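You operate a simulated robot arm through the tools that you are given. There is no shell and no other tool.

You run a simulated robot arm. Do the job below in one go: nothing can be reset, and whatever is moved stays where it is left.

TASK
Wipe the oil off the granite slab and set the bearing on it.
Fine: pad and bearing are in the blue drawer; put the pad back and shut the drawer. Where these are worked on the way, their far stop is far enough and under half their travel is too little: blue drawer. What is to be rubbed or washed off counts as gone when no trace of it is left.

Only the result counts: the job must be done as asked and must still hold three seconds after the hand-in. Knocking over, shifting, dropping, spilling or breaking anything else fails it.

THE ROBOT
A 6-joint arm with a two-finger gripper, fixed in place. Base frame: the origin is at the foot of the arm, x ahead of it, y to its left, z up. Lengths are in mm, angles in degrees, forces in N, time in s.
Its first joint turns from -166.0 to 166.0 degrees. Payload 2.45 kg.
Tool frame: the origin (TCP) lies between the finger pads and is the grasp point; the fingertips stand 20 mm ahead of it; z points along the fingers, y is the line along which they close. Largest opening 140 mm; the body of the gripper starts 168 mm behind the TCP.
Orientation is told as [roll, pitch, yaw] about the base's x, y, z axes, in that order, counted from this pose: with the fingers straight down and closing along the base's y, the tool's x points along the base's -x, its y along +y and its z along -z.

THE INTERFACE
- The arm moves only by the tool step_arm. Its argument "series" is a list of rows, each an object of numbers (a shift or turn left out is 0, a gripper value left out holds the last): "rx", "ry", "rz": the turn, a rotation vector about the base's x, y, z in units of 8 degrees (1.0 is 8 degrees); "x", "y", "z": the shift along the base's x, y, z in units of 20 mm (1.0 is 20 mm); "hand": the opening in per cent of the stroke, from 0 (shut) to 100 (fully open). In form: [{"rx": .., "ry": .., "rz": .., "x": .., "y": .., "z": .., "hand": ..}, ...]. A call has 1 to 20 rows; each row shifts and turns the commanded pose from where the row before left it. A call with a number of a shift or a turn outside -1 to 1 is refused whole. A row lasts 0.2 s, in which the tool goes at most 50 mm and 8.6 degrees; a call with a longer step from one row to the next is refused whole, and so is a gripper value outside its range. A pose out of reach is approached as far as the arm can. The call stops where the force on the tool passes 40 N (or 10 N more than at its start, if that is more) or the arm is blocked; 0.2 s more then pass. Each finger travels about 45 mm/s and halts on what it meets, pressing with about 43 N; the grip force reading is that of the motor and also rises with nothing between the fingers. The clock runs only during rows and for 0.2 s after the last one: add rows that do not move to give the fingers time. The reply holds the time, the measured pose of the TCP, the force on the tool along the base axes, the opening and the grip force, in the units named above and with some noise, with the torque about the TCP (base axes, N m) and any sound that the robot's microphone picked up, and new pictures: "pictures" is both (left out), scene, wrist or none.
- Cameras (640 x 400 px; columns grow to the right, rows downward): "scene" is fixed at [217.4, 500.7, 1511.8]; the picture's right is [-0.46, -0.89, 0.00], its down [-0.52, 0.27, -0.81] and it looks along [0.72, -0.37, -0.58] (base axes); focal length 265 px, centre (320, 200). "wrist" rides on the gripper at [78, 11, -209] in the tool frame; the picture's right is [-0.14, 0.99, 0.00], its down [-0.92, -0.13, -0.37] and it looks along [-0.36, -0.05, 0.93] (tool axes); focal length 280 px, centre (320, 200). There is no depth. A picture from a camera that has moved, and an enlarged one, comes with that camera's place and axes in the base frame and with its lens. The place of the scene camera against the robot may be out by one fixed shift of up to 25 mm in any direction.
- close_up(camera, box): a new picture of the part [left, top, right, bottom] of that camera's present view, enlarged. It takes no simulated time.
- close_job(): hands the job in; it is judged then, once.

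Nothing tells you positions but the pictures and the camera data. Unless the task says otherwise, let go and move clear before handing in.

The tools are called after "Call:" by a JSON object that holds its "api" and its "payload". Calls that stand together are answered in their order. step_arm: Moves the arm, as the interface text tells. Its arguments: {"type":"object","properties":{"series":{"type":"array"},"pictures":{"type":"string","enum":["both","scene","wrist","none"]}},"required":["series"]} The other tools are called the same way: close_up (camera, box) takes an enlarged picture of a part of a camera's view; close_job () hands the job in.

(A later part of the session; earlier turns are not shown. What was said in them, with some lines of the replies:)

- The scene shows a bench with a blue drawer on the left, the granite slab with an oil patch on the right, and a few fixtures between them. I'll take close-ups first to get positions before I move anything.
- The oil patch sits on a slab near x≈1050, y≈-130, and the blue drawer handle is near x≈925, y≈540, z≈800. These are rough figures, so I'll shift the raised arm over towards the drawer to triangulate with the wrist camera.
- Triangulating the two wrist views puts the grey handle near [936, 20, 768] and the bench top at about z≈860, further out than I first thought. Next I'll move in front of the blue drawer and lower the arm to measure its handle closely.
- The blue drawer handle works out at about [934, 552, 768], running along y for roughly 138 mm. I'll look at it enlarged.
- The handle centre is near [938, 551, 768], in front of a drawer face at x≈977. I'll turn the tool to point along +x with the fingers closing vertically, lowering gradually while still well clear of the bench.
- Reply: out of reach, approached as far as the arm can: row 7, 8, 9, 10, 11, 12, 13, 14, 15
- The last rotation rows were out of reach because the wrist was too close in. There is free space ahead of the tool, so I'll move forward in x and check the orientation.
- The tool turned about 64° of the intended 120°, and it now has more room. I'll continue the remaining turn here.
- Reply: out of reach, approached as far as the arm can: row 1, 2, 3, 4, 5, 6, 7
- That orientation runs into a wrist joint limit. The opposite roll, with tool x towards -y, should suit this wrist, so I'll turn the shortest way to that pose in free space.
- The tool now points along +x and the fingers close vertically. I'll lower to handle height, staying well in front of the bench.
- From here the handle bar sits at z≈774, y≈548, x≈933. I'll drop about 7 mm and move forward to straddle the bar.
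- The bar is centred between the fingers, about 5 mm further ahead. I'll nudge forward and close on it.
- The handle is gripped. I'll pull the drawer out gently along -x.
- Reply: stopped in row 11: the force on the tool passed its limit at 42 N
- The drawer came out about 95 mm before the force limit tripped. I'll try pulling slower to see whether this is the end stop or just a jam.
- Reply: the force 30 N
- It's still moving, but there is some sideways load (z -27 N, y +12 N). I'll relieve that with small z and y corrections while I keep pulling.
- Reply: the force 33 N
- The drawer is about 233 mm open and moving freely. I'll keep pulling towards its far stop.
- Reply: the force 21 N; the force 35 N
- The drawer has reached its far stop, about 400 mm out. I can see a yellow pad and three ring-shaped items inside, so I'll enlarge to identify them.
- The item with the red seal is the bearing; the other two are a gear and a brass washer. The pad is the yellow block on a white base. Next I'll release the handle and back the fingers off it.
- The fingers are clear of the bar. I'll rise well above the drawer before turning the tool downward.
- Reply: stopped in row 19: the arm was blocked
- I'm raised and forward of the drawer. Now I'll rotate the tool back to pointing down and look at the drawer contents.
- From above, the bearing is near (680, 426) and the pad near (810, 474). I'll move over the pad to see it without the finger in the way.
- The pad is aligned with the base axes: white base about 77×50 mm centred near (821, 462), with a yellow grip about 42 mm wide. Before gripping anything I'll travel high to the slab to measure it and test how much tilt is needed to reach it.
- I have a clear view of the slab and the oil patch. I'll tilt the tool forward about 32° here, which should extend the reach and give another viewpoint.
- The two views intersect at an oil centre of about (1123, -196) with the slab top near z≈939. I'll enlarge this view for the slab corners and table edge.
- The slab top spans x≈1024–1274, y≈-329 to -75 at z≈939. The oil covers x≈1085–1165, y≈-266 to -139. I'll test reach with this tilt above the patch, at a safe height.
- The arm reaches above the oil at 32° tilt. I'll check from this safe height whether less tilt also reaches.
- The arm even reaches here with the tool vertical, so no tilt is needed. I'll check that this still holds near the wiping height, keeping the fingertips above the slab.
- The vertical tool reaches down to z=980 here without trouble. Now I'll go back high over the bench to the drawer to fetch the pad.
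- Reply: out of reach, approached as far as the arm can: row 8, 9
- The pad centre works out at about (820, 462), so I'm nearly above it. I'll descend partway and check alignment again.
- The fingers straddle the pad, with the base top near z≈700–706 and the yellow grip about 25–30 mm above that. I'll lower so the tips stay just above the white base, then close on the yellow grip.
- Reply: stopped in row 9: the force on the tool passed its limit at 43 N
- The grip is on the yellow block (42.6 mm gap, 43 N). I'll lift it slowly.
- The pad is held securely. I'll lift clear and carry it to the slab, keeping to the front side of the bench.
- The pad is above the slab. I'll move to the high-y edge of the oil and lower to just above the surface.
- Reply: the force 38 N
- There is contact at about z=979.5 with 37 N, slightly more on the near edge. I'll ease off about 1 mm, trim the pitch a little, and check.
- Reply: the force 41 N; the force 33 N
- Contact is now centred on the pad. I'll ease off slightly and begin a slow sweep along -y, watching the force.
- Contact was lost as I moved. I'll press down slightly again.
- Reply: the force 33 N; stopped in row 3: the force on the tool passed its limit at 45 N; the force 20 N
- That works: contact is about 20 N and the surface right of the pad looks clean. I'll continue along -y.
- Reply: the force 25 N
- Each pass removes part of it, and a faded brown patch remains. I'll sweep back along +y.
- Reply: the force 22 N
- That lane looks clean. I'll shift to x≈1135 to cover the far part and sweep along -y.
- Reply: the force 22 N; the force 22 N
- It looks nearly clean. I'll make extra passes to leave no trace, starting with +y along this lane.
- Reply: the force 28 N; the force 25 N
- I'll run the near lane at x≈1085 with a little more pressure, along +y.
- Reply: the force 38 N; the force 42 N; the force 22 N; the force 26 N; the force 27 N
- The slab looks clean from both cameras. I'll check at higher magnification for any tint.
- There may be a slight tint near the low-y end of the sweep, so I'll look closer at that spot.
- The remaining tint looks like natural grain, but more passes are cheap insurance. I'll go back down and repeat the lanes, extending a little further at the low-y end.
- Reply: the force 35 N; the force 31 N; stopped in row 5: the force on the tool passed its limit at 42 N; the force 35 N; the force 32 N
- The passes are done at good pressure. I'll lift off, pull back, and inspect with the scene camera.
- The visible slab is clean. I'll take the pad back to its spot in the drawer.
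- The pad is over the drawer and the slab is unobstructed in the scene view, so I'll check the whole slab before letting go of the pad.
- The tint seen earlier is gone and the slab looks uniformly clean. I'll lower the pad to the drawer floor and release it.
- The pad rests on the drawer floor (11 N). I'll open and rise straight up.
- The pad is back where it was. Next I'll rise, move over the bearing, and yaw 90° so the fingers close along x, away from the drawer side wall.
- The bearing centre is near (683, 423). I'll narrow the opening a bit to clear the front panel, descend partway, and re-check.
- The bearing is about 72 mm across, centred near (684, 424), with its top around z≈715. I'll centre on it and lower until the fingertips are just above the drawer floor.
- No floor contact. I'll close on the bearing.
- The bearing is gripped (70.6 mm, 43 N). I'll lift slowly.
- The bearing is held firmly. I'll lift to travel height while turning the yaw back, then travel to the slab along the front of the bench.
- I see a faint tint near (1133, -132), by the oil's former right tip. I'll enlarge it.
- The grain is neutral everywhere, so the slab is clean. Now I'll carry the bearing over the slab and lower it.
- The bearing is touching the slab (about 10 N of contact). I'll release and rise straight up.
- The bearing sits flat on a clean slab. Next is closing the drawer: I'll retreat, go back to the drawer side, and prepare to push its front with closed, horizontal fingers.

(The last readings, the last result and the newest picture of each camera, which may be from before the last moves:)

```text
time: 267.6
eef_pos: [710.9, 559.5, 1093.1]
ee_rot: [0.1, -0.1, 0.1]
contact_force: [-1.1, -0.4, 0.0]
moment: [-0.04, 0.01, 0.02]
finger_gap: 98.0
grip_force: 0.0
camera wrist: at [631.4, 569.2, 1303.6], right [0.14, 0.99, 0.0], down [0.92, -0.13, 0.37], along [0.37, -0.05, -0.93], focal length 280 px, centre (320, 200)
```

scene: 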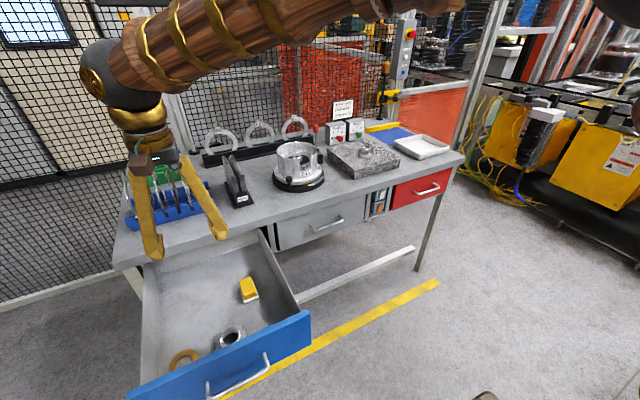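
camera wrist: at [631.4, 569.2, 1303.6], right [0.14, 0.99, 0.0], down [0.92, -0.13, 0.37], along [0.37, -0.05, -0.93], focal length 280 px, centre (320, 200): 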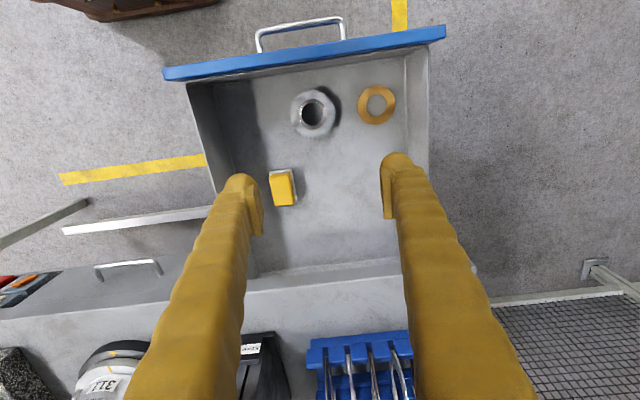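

I'll rotate the tool back to pointing along +x with the fingers shut, at the same place as before.

Call:
{"api": "step_arm", "payload": {"series": [{"rx": -0.577, "ry": -0.577, "rz": 0.577, "hand": 0}, {"rx": -0.577, "ry": -0.577, "rz": 0.577}, {"rx": -0.577, "ry": -0.577, "rz": 0.577}, {"rx": -0.577, "ry": -0.577, "rz": 0.577}, {"rx": -0.577, "ry": -0.577, "rz": 0.577}, {"rx": -0.577, "ry": -0.577, "rz": 0.577}, {"rx": -0.577, "ry": -0.577, "rz": 0.577}, {"rx": -0.577, "ry": -0.577, "rz": 0.577}, {"rx": -0.577, "ry": -0.577, "rz": 0.577}, {"rx": -0.577, "ry": -0.577, "rz": 0.577}, {"rx": -0.577, "ry": -0.577, "rz": 0.577}, {"rx": -0.577, "ry": -0.577, "rz": 0.577}, {"rx": -0.577, "ry": -0.577, "rz": 0.577}, {"rx": -0.577, "ry": -0.577, "rz": 0.577}, {"rx": -0.577, "ry": -0.577, "rz": 0.577}, {"x": 0}, {"x": 0}], "pictures": "both"}}

```text
time: 271.2
eef_pos: [711.6, 560.9, 1094.3]
ee_rot: [-90.0, 0.1, 90.2]
contact_force: [-0.8, -0.5, 0.2]
moment: [-0.01, 0.04, -0.01]
finger_gap: 0.1
grip_force: 29.6
camera wrist: at [501.6, 480.6, 1085.0], right [0.0, 0.14, -0.99], down [-0.37, 0.92, 0.13], along [0.93, 0.37, 0.05], focal length 280 px, centre (320, 200)
```

scene: 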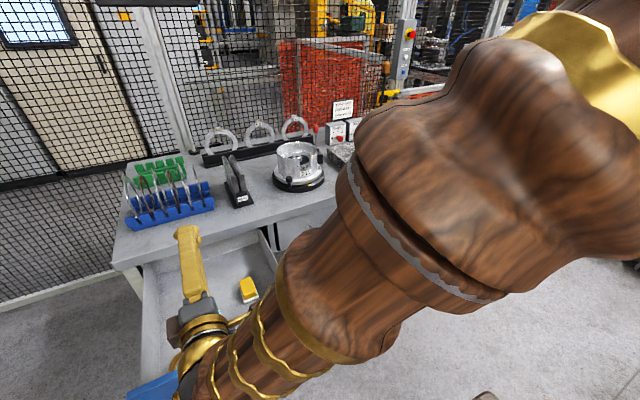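
wrist: 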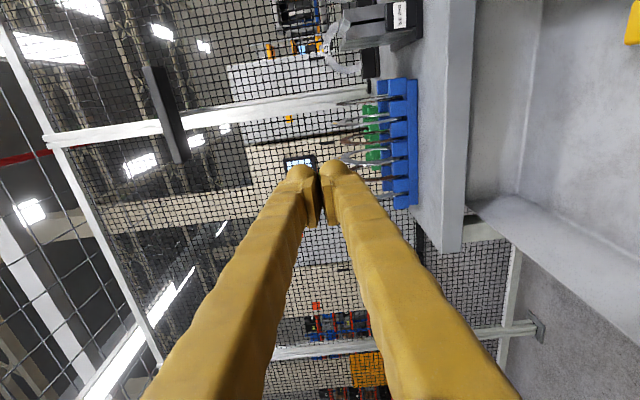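

Call:
{"api": "step_arm", "payload": {"series": [{"x": -0.96, "z": -0.5}, {"x": -0.96, "z": -0.5}, {"x": -0.96, "z": -0.5}, {"x": -0.96, "z": -0.5}, {"x": -0.96, "z": -0.5}, {"x": -0.96, "z": -0.5}, {"x": -0.96, "z": -0.5}, {"x": -0.96, "z": -0.5}, {"x": -0.96, "z": -0.5}, {"x": -0.96, "z": -0.5}, {"x": -0.96, "z": -0.5}, {"x": -0.96, "z": -0.5}, {"x": 0}], "pictures": "wrist"}}

```text
time: 274.0
eef_pos: [480.9, 560.0, 974.3]
ee_rot: [-90.0, 0.1, 90.1]
contact_force: [0.1, -0.4, 0.3]
moment: [-0.01, 0.01, 0.0]
finger_gap: 0.0
grip_force: 29.7
camera wrist: at [271.7, 480.4, 963.9], right [0.0, 0.14, -0.99], down [-0.37, 0.92, 0.13], along [0.93, 0.37, 0.05], focal length 280 px, centre (320, 200)
```

wrist: 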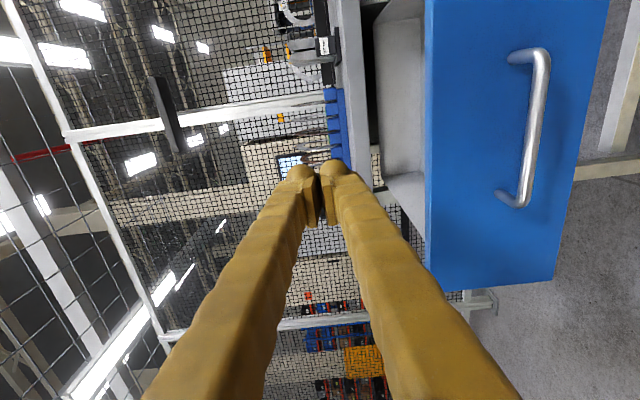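

Now down to below handle height, in front of the drawer face.

Call:
{"api": "step_arm", "payload": {"series": [{"z": -1, "y": -0.2}, {"z": -1, "y": -0.2}, {"z": -1}, {"z": -1}, {"z": -1}, {"z": -1}, {"z": -1}, {"z": -1}, {"z": -1}, {"z": -1}, {"z": -1}, {"z": -1}, {"z": -0.2}, {"x": 0}], "pictures": "both"}}

```text
time: 277.0
eef_pos: [480.3, 552.8, 732.3]
ee_rot: [-89.9, 0.1, 90.1]
contact_force: [0.2, -0.3, 0.3]
moment: [0.01, -0.03, 0.02]
finger_gap: 0.0
grip_force: 29.2
camera wrist: at [271.3, 473.0, 722.1], right [0.0, 0.14, -0.99], down [-0.37, 0.92, 0.13], along [0.93, 0.37, 0.05], focal length 280 px, centre (320, 200)
```

scene: 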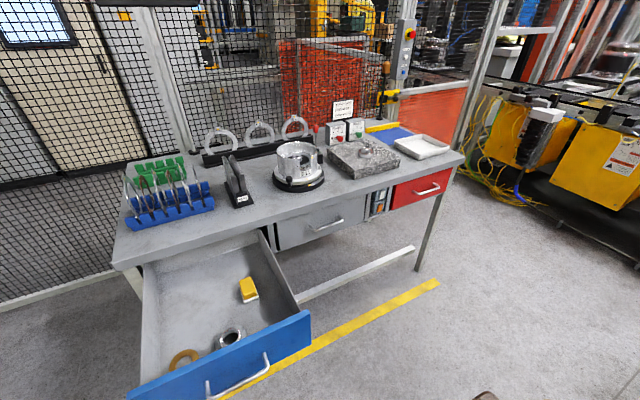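
wrist: 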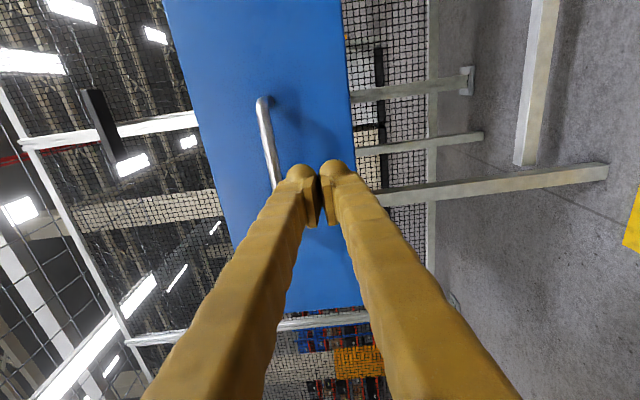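

The fingertips are at z≈732, between the handle and the bottom edge of the face. I'll move forward and push the drawer in gently.

Call:
{"api": "step_arm", "payload": {"series": [{"x": 1}, {"x": 1}, {"x": 0.8}, {"x": 0.3}, {"x": 0.2}, {"x": 0.2}, {"x": 0.3}, {"x": 0.3}, {"x": 0.3}, {"x": 0.3}, {"x": 0.3}, {"x": 0.3}, {"x": 0.3}, {"x": 0.3}, {"x": 0}], "pictures": "wrist"}}

```text
time: 280.2
eef_pos: [597.0, 552.0, 730.1]
ee_rot: [-90.0, 0.1, 90.1]
contact_force: [0.3, 1.2, 0.2]
moment: [0.01, -0.02, 0.0]
finger_gap: 0.2
grip_force: 29.2
camera wrist: at [388.6, 472.4, 721.1], right [0.0, 0.14, -0.99], down [-0.37, 0.92, 0.13], along [0.93, 0.37, 0.05], focal length 280 px, centre (320, 200)
```

wrist: 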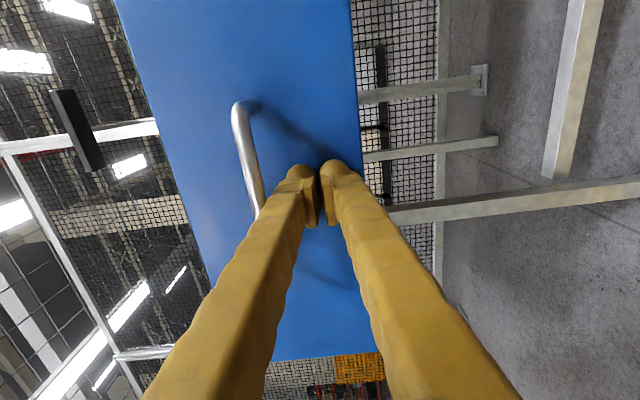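

The drawer is moving with little force. I'll keep pushing.

Call:
{"api": "step_arm", "payload": {"series": [{"x": 0.4}, {"x": 0.5}, {"x": 0.5}, {"x": 0.5}, {"x": 0.5}, {"x": 0.5}, {"x": 0.5}, {"x": 0.5}, {"x": 0.5}, {"x": 0.5}, {"x": 0.5}, {"x": 0.5}, {"x": 0.5}, {"x": 0.5}, {"x": 0.5}, {"x": 0.5}, {"x": 0.5}, {"x": 0}], "pictures": "both"}}

```text
time: 284.0
eef_pos: [766.5, 551.3, 730.2]
ee_rot: [-89.9, 0.2, 90.1]
contact_force: [-0.4, 0.4, 0.3]
moment: [0.01, 0.0, 0.02]
finger_gap: 0.0
grip_force: 29.2
camera wrist: at [557.0, 472.3, 720.1], right [0.0, 0.14, -0.99], down [-0.37, 0.92, 0.13], along [0.93, 0.37, 0.05], focal length 280 px, centre (320, 200)
```

scene: 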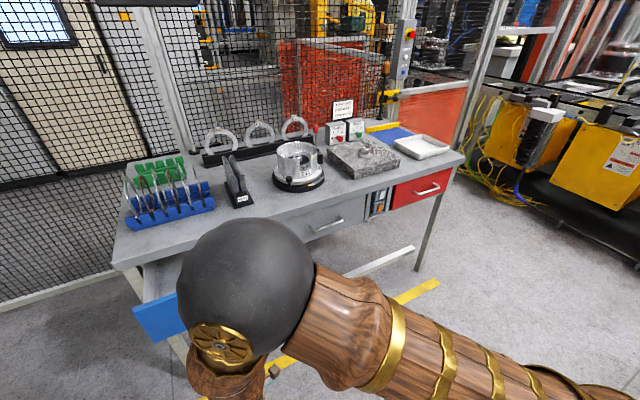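
wrist: 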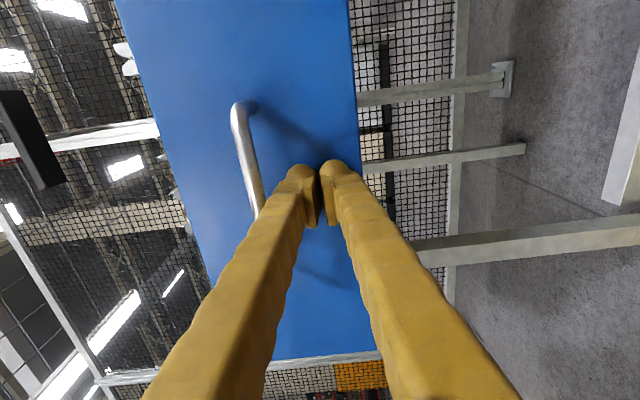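

Call:
{"api": "step_arm", "payload": {"series": [{"x": 0.5}, {"x": 0.5}, {"x": 0.5}, {"x": 0.5}, {"x": 0.5}, {"x": 0.5}, {"x": 0.5}, {"x": 0.5}, {"x": 0.5}, {"x": 0.5}, {"x": 0.5}, {"x": 0.5}, {"x": 0.5}, {"x": 0.5}, {"x": 0}], "pictures": "none"}}

Call:
{"api": "step_arm", "payload": {"series": [{"x": 0.2}, {"x": 0.2}, {"x": 0.2}, {"x": 0.2}, {"x": 0.2}, {"x": 0.2}, {"x": 0.2}, {"x": 0.2}, {"x": 0.1}, {"x": 0.1}, {"x": 0.1}, {"x": 0.1}, {"x": 0.1}, {"x": 0.1}, {"x": 0.1}, {"x": 0.1}], "pictures": "wrist"}}

```text
time: 287.2
eef_pos: [905.6, 551.1, 730.4]
ee_rot: [-89.9, 0.0, 90.1]
contact_force: [-0.2, -0.2, 0.3]
moment: [-0.03, -0.01, 0.02]
finger_gap: 0.0
grip_force: 29.5
```

```text
time: 290.7
eef_pos: [952.8, 552.4, 731.2]
ee_rot: [-89.9, 0.2, 90.2]
contact_force: [-7.8, -2.0, 1.8]
moment: [-0.02, -0.02, -0.04]
finger_gap: 5.8
grip_force: 30.2
stopped in row 16: the force on the tool passed its limit at 44 N (the readings are from after the stop); the commanded pose is now the measured one
camera wrist: at [743.2, 472.7, 721.0], right [0.0, 0.13, -0.99], down [-0.37, 0.92, 0.13], along [0.93, 0.37, 0.05], focal length 280 px, centre (320, 200)
```

wrist: 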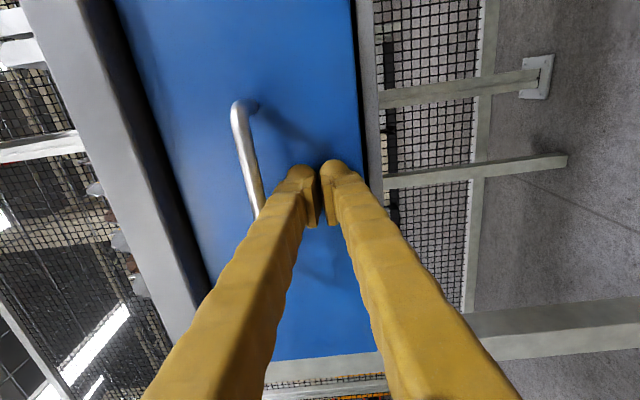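

The force rose to 44 N at x≈953, which should be the closed stop. I'll press once more to confirm it's fully shut.

Call:
{"api": "step_arm", "payload": {"series": [{"x": 0.05}, {"x": 0.05}, {"x": 0.05}, {"x": 0.05}, {"x": 0}], "pictures": "none"}}

```text
time: 291.1
eef_pos: [952.9, 551.6, 729.1]
ee_rot: [-89.9, 0.2, 90.2]
contact_force: [-8.3, -1.2, 1.4]
moment: [-0.05, -0.02, -0.12]
finger_gap: 6.0
grip_force: 29.1
stopped in row 2: the force on the tool passed its limit at 45 N (the readings are from after the stop); the commanded pose is now the measured one
```

It's firmly shut and doesn't move further. I'll back away and look.

Call:
{"api": "step_arm", "payload": {"series": [{"x": -0.3}, {"x": -0.5}, {"x": -1}, {"x": -1}, {"x": -1}, {"x": -1}, {"x": -1}, {"x": -1}, {"x": -1}, {"x": -1}, {"x": -1}, {"x": -1}, {"x": 0}], "pictures": "both"}}

```text
time: 293.9
eef_pos: [738.1, 552.3, 731.4]
ee_rot: [-89.9, 0.2, 90.2]
contact_force: [-0.2, -0.1, -0.1]
moment: [0.0, 0.01, -0.03]
finger_gap: 0.0
grip_force: 30.0
camera wrist: at [528.8, 472.6, 721.7], right [0.0, 0.13, -0.99], down [-0.37, 0.92, 0.13], along [0.93, 0.37, 0.05], focal length 280 px, centre (320, 200)
```

scene: 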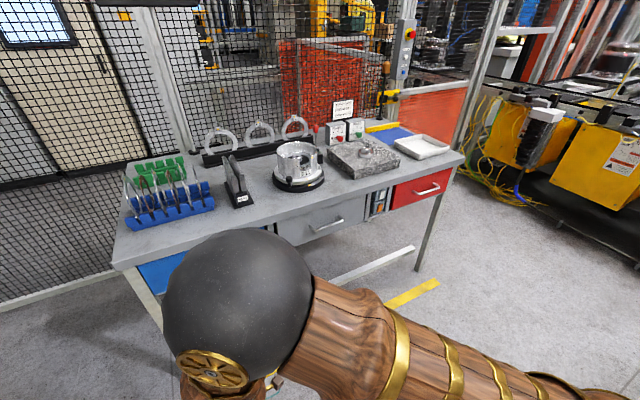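
wrist: 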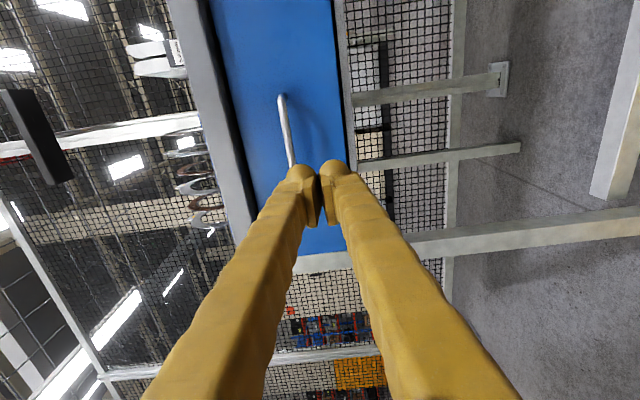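

The drawer looks closed. I'll raise the arm clear to verify it against the initial picture.

Call:
{"api": "step_arm", "payload": {"series": [{"z": 1}, {"z": 1}, {"z": 1}, {"z": 1}, {"z": 1}, {"z": 1}, {"z": 1}, {"z": 1}, {"z": 1}, {"z": 1}, {"z": 1}, {"z": 1}, {"z": 1}, {"z": 1}, {"z": 1}, {"z": 1}, {"z": 1}, {"z": 0, "hand": 40}, {"z": 0}], "pictures": "both"}}

Call:
{"api": "close_up", "payload": {"camera": "scene", "box": [100, 200, 300, 325]}}

Call:
{"api": "close_up", "payload": {"camera": "scene", "box": [310, 120, 420, 189]}}

```text
time: 297.9
eef_pos: [737.3, 553.7, 1069.4]
ee_rot: [-89.9, 0.2, 90.2]
contact_force: [-0.6, 0.5, -0.5]
moment: [0.01, 0.01, 0.02]
finger_gap: 51.9
grip_force: 0.1
camera wrist: at [527.3, 473.5, 1060.5], right [0.0, 0.13, -0.99], down [-0.37, 0.92, 0.12], along [0.93, 0.37, 0.05], focal length 280 px, centre (320, 200)
```

scene: 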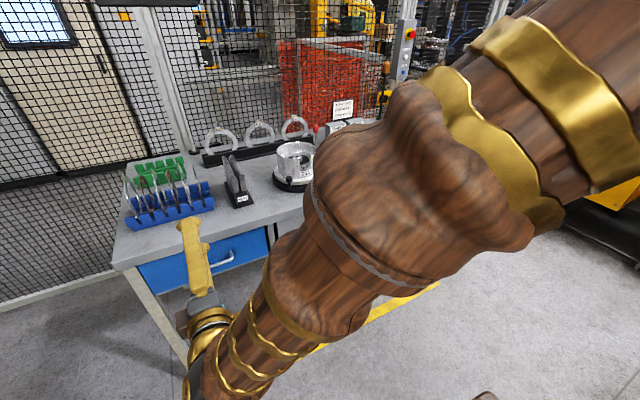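
wrist: 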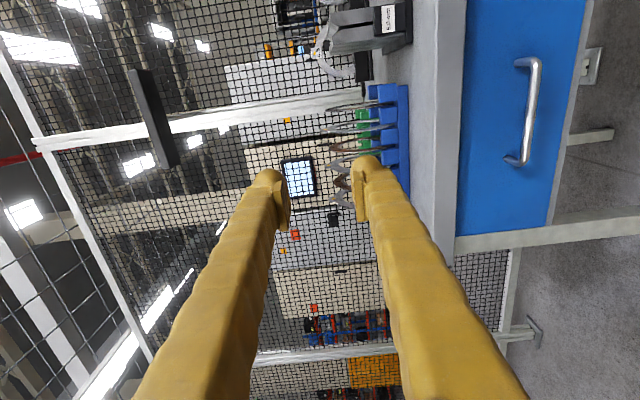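

```text
3.20 times, centred on (200, 262) of scene
camera zoom: at [217.4, 500.7, 1511.8], right [-0.46, -0.89, 0.0], down [-0.52, 0.27, -0.81], along [0.72, -0.37, -0.58], focal length 847 px, centre (704, 0)
```

zoom: 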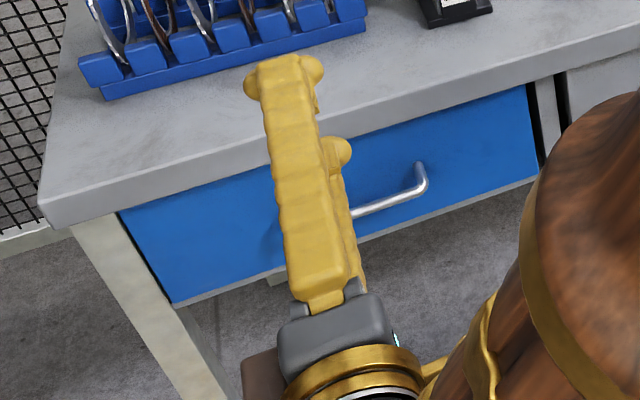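

```text
5.80 times, centred on (365, 154) of scene
camera zoom: at [217.4, 500.7, 1511.8], right [-0.46, -0.89, 0.0], down [-0.52, 0.27, -0.81], along [0.72, -0.37, -0.58], focal length 1534 px, centre (59, 464)
```

zoom: 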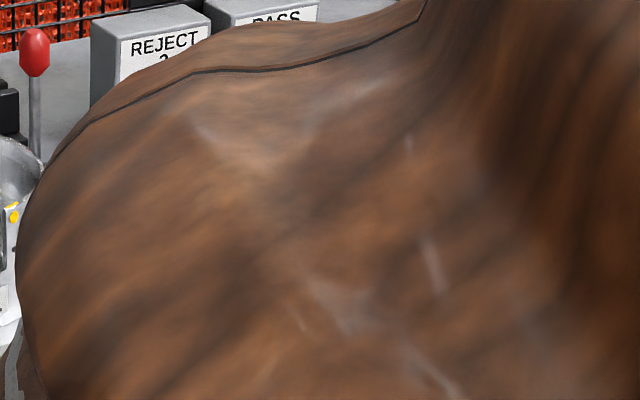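

The drawer face lines up exactly with the initial picture, so it's shut. I'll turn the tool back to neutral, out of the way, and do a last check of the slab and bearing.

Call:
{"api": "step_arm", "payload": {"series": [{"rx": 0.577, "ry": 0.577, "rz": -0.577}, {"rx": 0.577, "ry": 0.577, "rz": -0.577}, {"rx": 0.577, "ry": 0.577, "rz": -0.577}, {"rx": 0.577, "ry": 0.577, "rz": -0.577}, {"rx": 0.577, "ry": 0.577, "rz": -0.577}, {"rx": 0.577, "ry": 0.577, "rz": -0.577}, {"rx": 0.577, "ry": 0.577, "rz": -0.577}, {"rx": 0.577, "ry": 0.577, "rz": -0.577}, {"rx": 0.577, "ry": 0.577, "rz": -0.577}, {"rx": 0.577, "ry": 0.577, "rz": -0.577}, {"rx": 0.577, "ry": 0.577, "rz": -0.577}, {"rx": 0.577, "ry": 0.577, "rz": -0.577}, {"rx": 0.577, "ry": 0.577, "rz": -0.577}, {"rx": 0.577, "ry": 0.577, "rz": -0.577}, {"rx": 0.577, "ry": 0.577, "rz": -0.577}, {"z": 0.5}, {"z": 0.5}, {"z": 0}], "pictures": "both"}}

Call:
{"api": "close_up", "payload": {"camera": "scene", "box": [320, 130, 410, 186]}}

Call:
{"api": "close_up", "payload": {"camera": "scene", "box": [342, 138, 390, 168]}}

Call:
{"api": "close_up", "payload": {"camera": "scene", "box": [100, 200, 300, 325]}}

```text
time: 301.7
eef_pos: [737.5, 553.2, 1089.7]
ee_rot: [0.2, -0.1, 0.3]
contact_force: [-0.6, 0.2, 0.7]
moment: [-0.04, 0.02, -0.03]
finger_gap: 55.9
grip_force: 0.0
camera wrist: at [658.0, 562.1, 1299.2], right [0.13, 0.99, 0.0], down [0.92, -0.13, 0.37], along [0.37, -0.05, -0.93], focal length 280 px, centre (320, 200)
```

scene: 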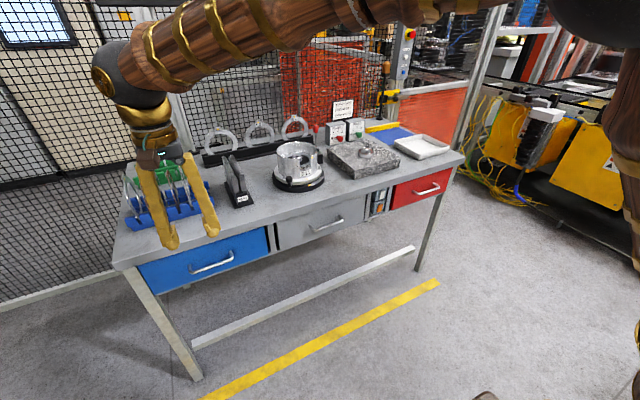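
wrist: 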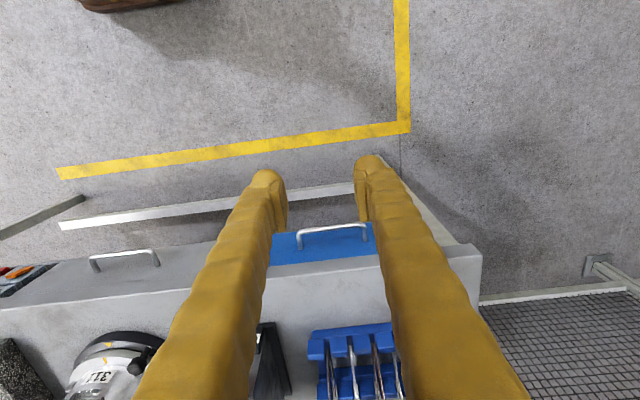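

```text
7.11 times, centred on (365, 158) of scene
camera zoom: at [217.4, 500.7, 1511.8], right [-0.46, -0.89, 0.0], down [-0.52, 0.27, -0.81], along [0.72, -0.37, -0.58], focal length 1882 px, centre (0, 499)
```

zoom: 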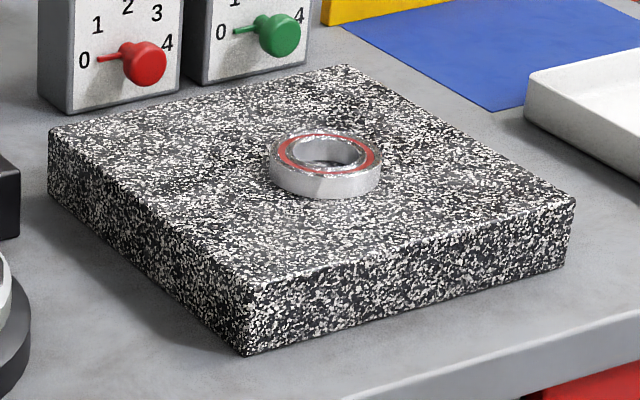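

```text
13.33 times, centred on (366, 153) of scene
camera zoom: at [217.4, 500.7, 1511.8], right [-0.46, -0.89, 0.0], down [-0.52, 0.27, -0.81], along [0.72, -0.37, -0.58], focal length 3529 px, centre (-293, 827)
```

zoom: 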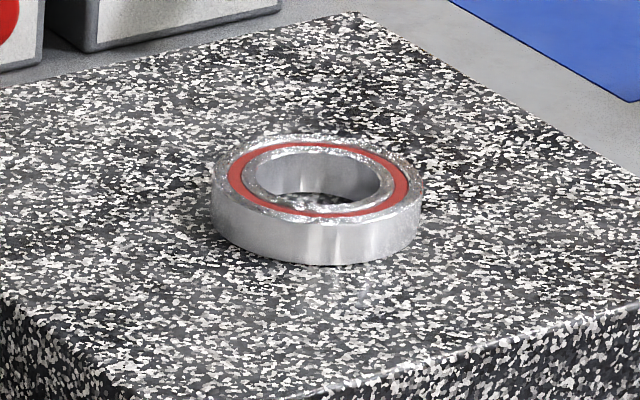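

```text
3.20 times, centred on (200, 262) of scene
camera zoom: at [217.4, 500.7, 1511.8], right [-0.46, -0.89, 0.0], down [-0.52, 0.27, -0.81], along [0.72, -0.37, -0.58], focal length 847 px, centre (704, 0)
```

zoom: 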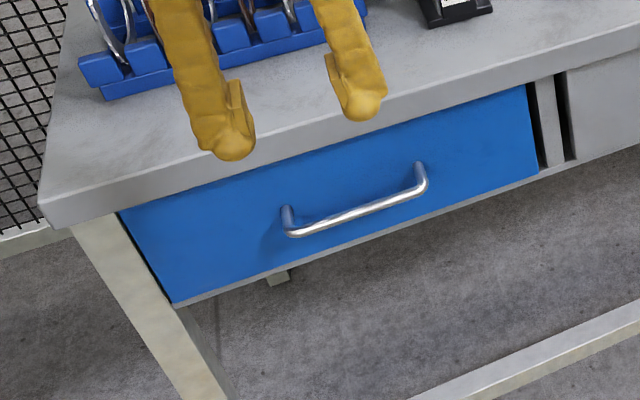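

The slab shows no oil and the bearing rests flat near its middle. The pad is back in the blue drawer, the drawer is shut as at the start, and the arm is clear and empty. I'm handing the job in.

Call:
{"api": "close_job", "payload": {}}

```text
The job is handed in.
```

The job is handed in. The oil is wiped off the granite slab, and the bearing with the red seal rests flat near the middle of it.

- **Oil:** after the first round of wiping I saw a faint tint near one end, so I repeated the passes. Enlarged views from both cameras afterwards showed no trace.
- **Pad and drawer:** the pad is back in its original spot, and the blue drawer was pushed in until it stopped. Its front lines up with the first picture.
- **Everything else:** I saw nothing else on the bench shifted. The gear and washer were still in the drawer when I last saw inside it, just before shutting it. The arm is empty and clear of the bench.
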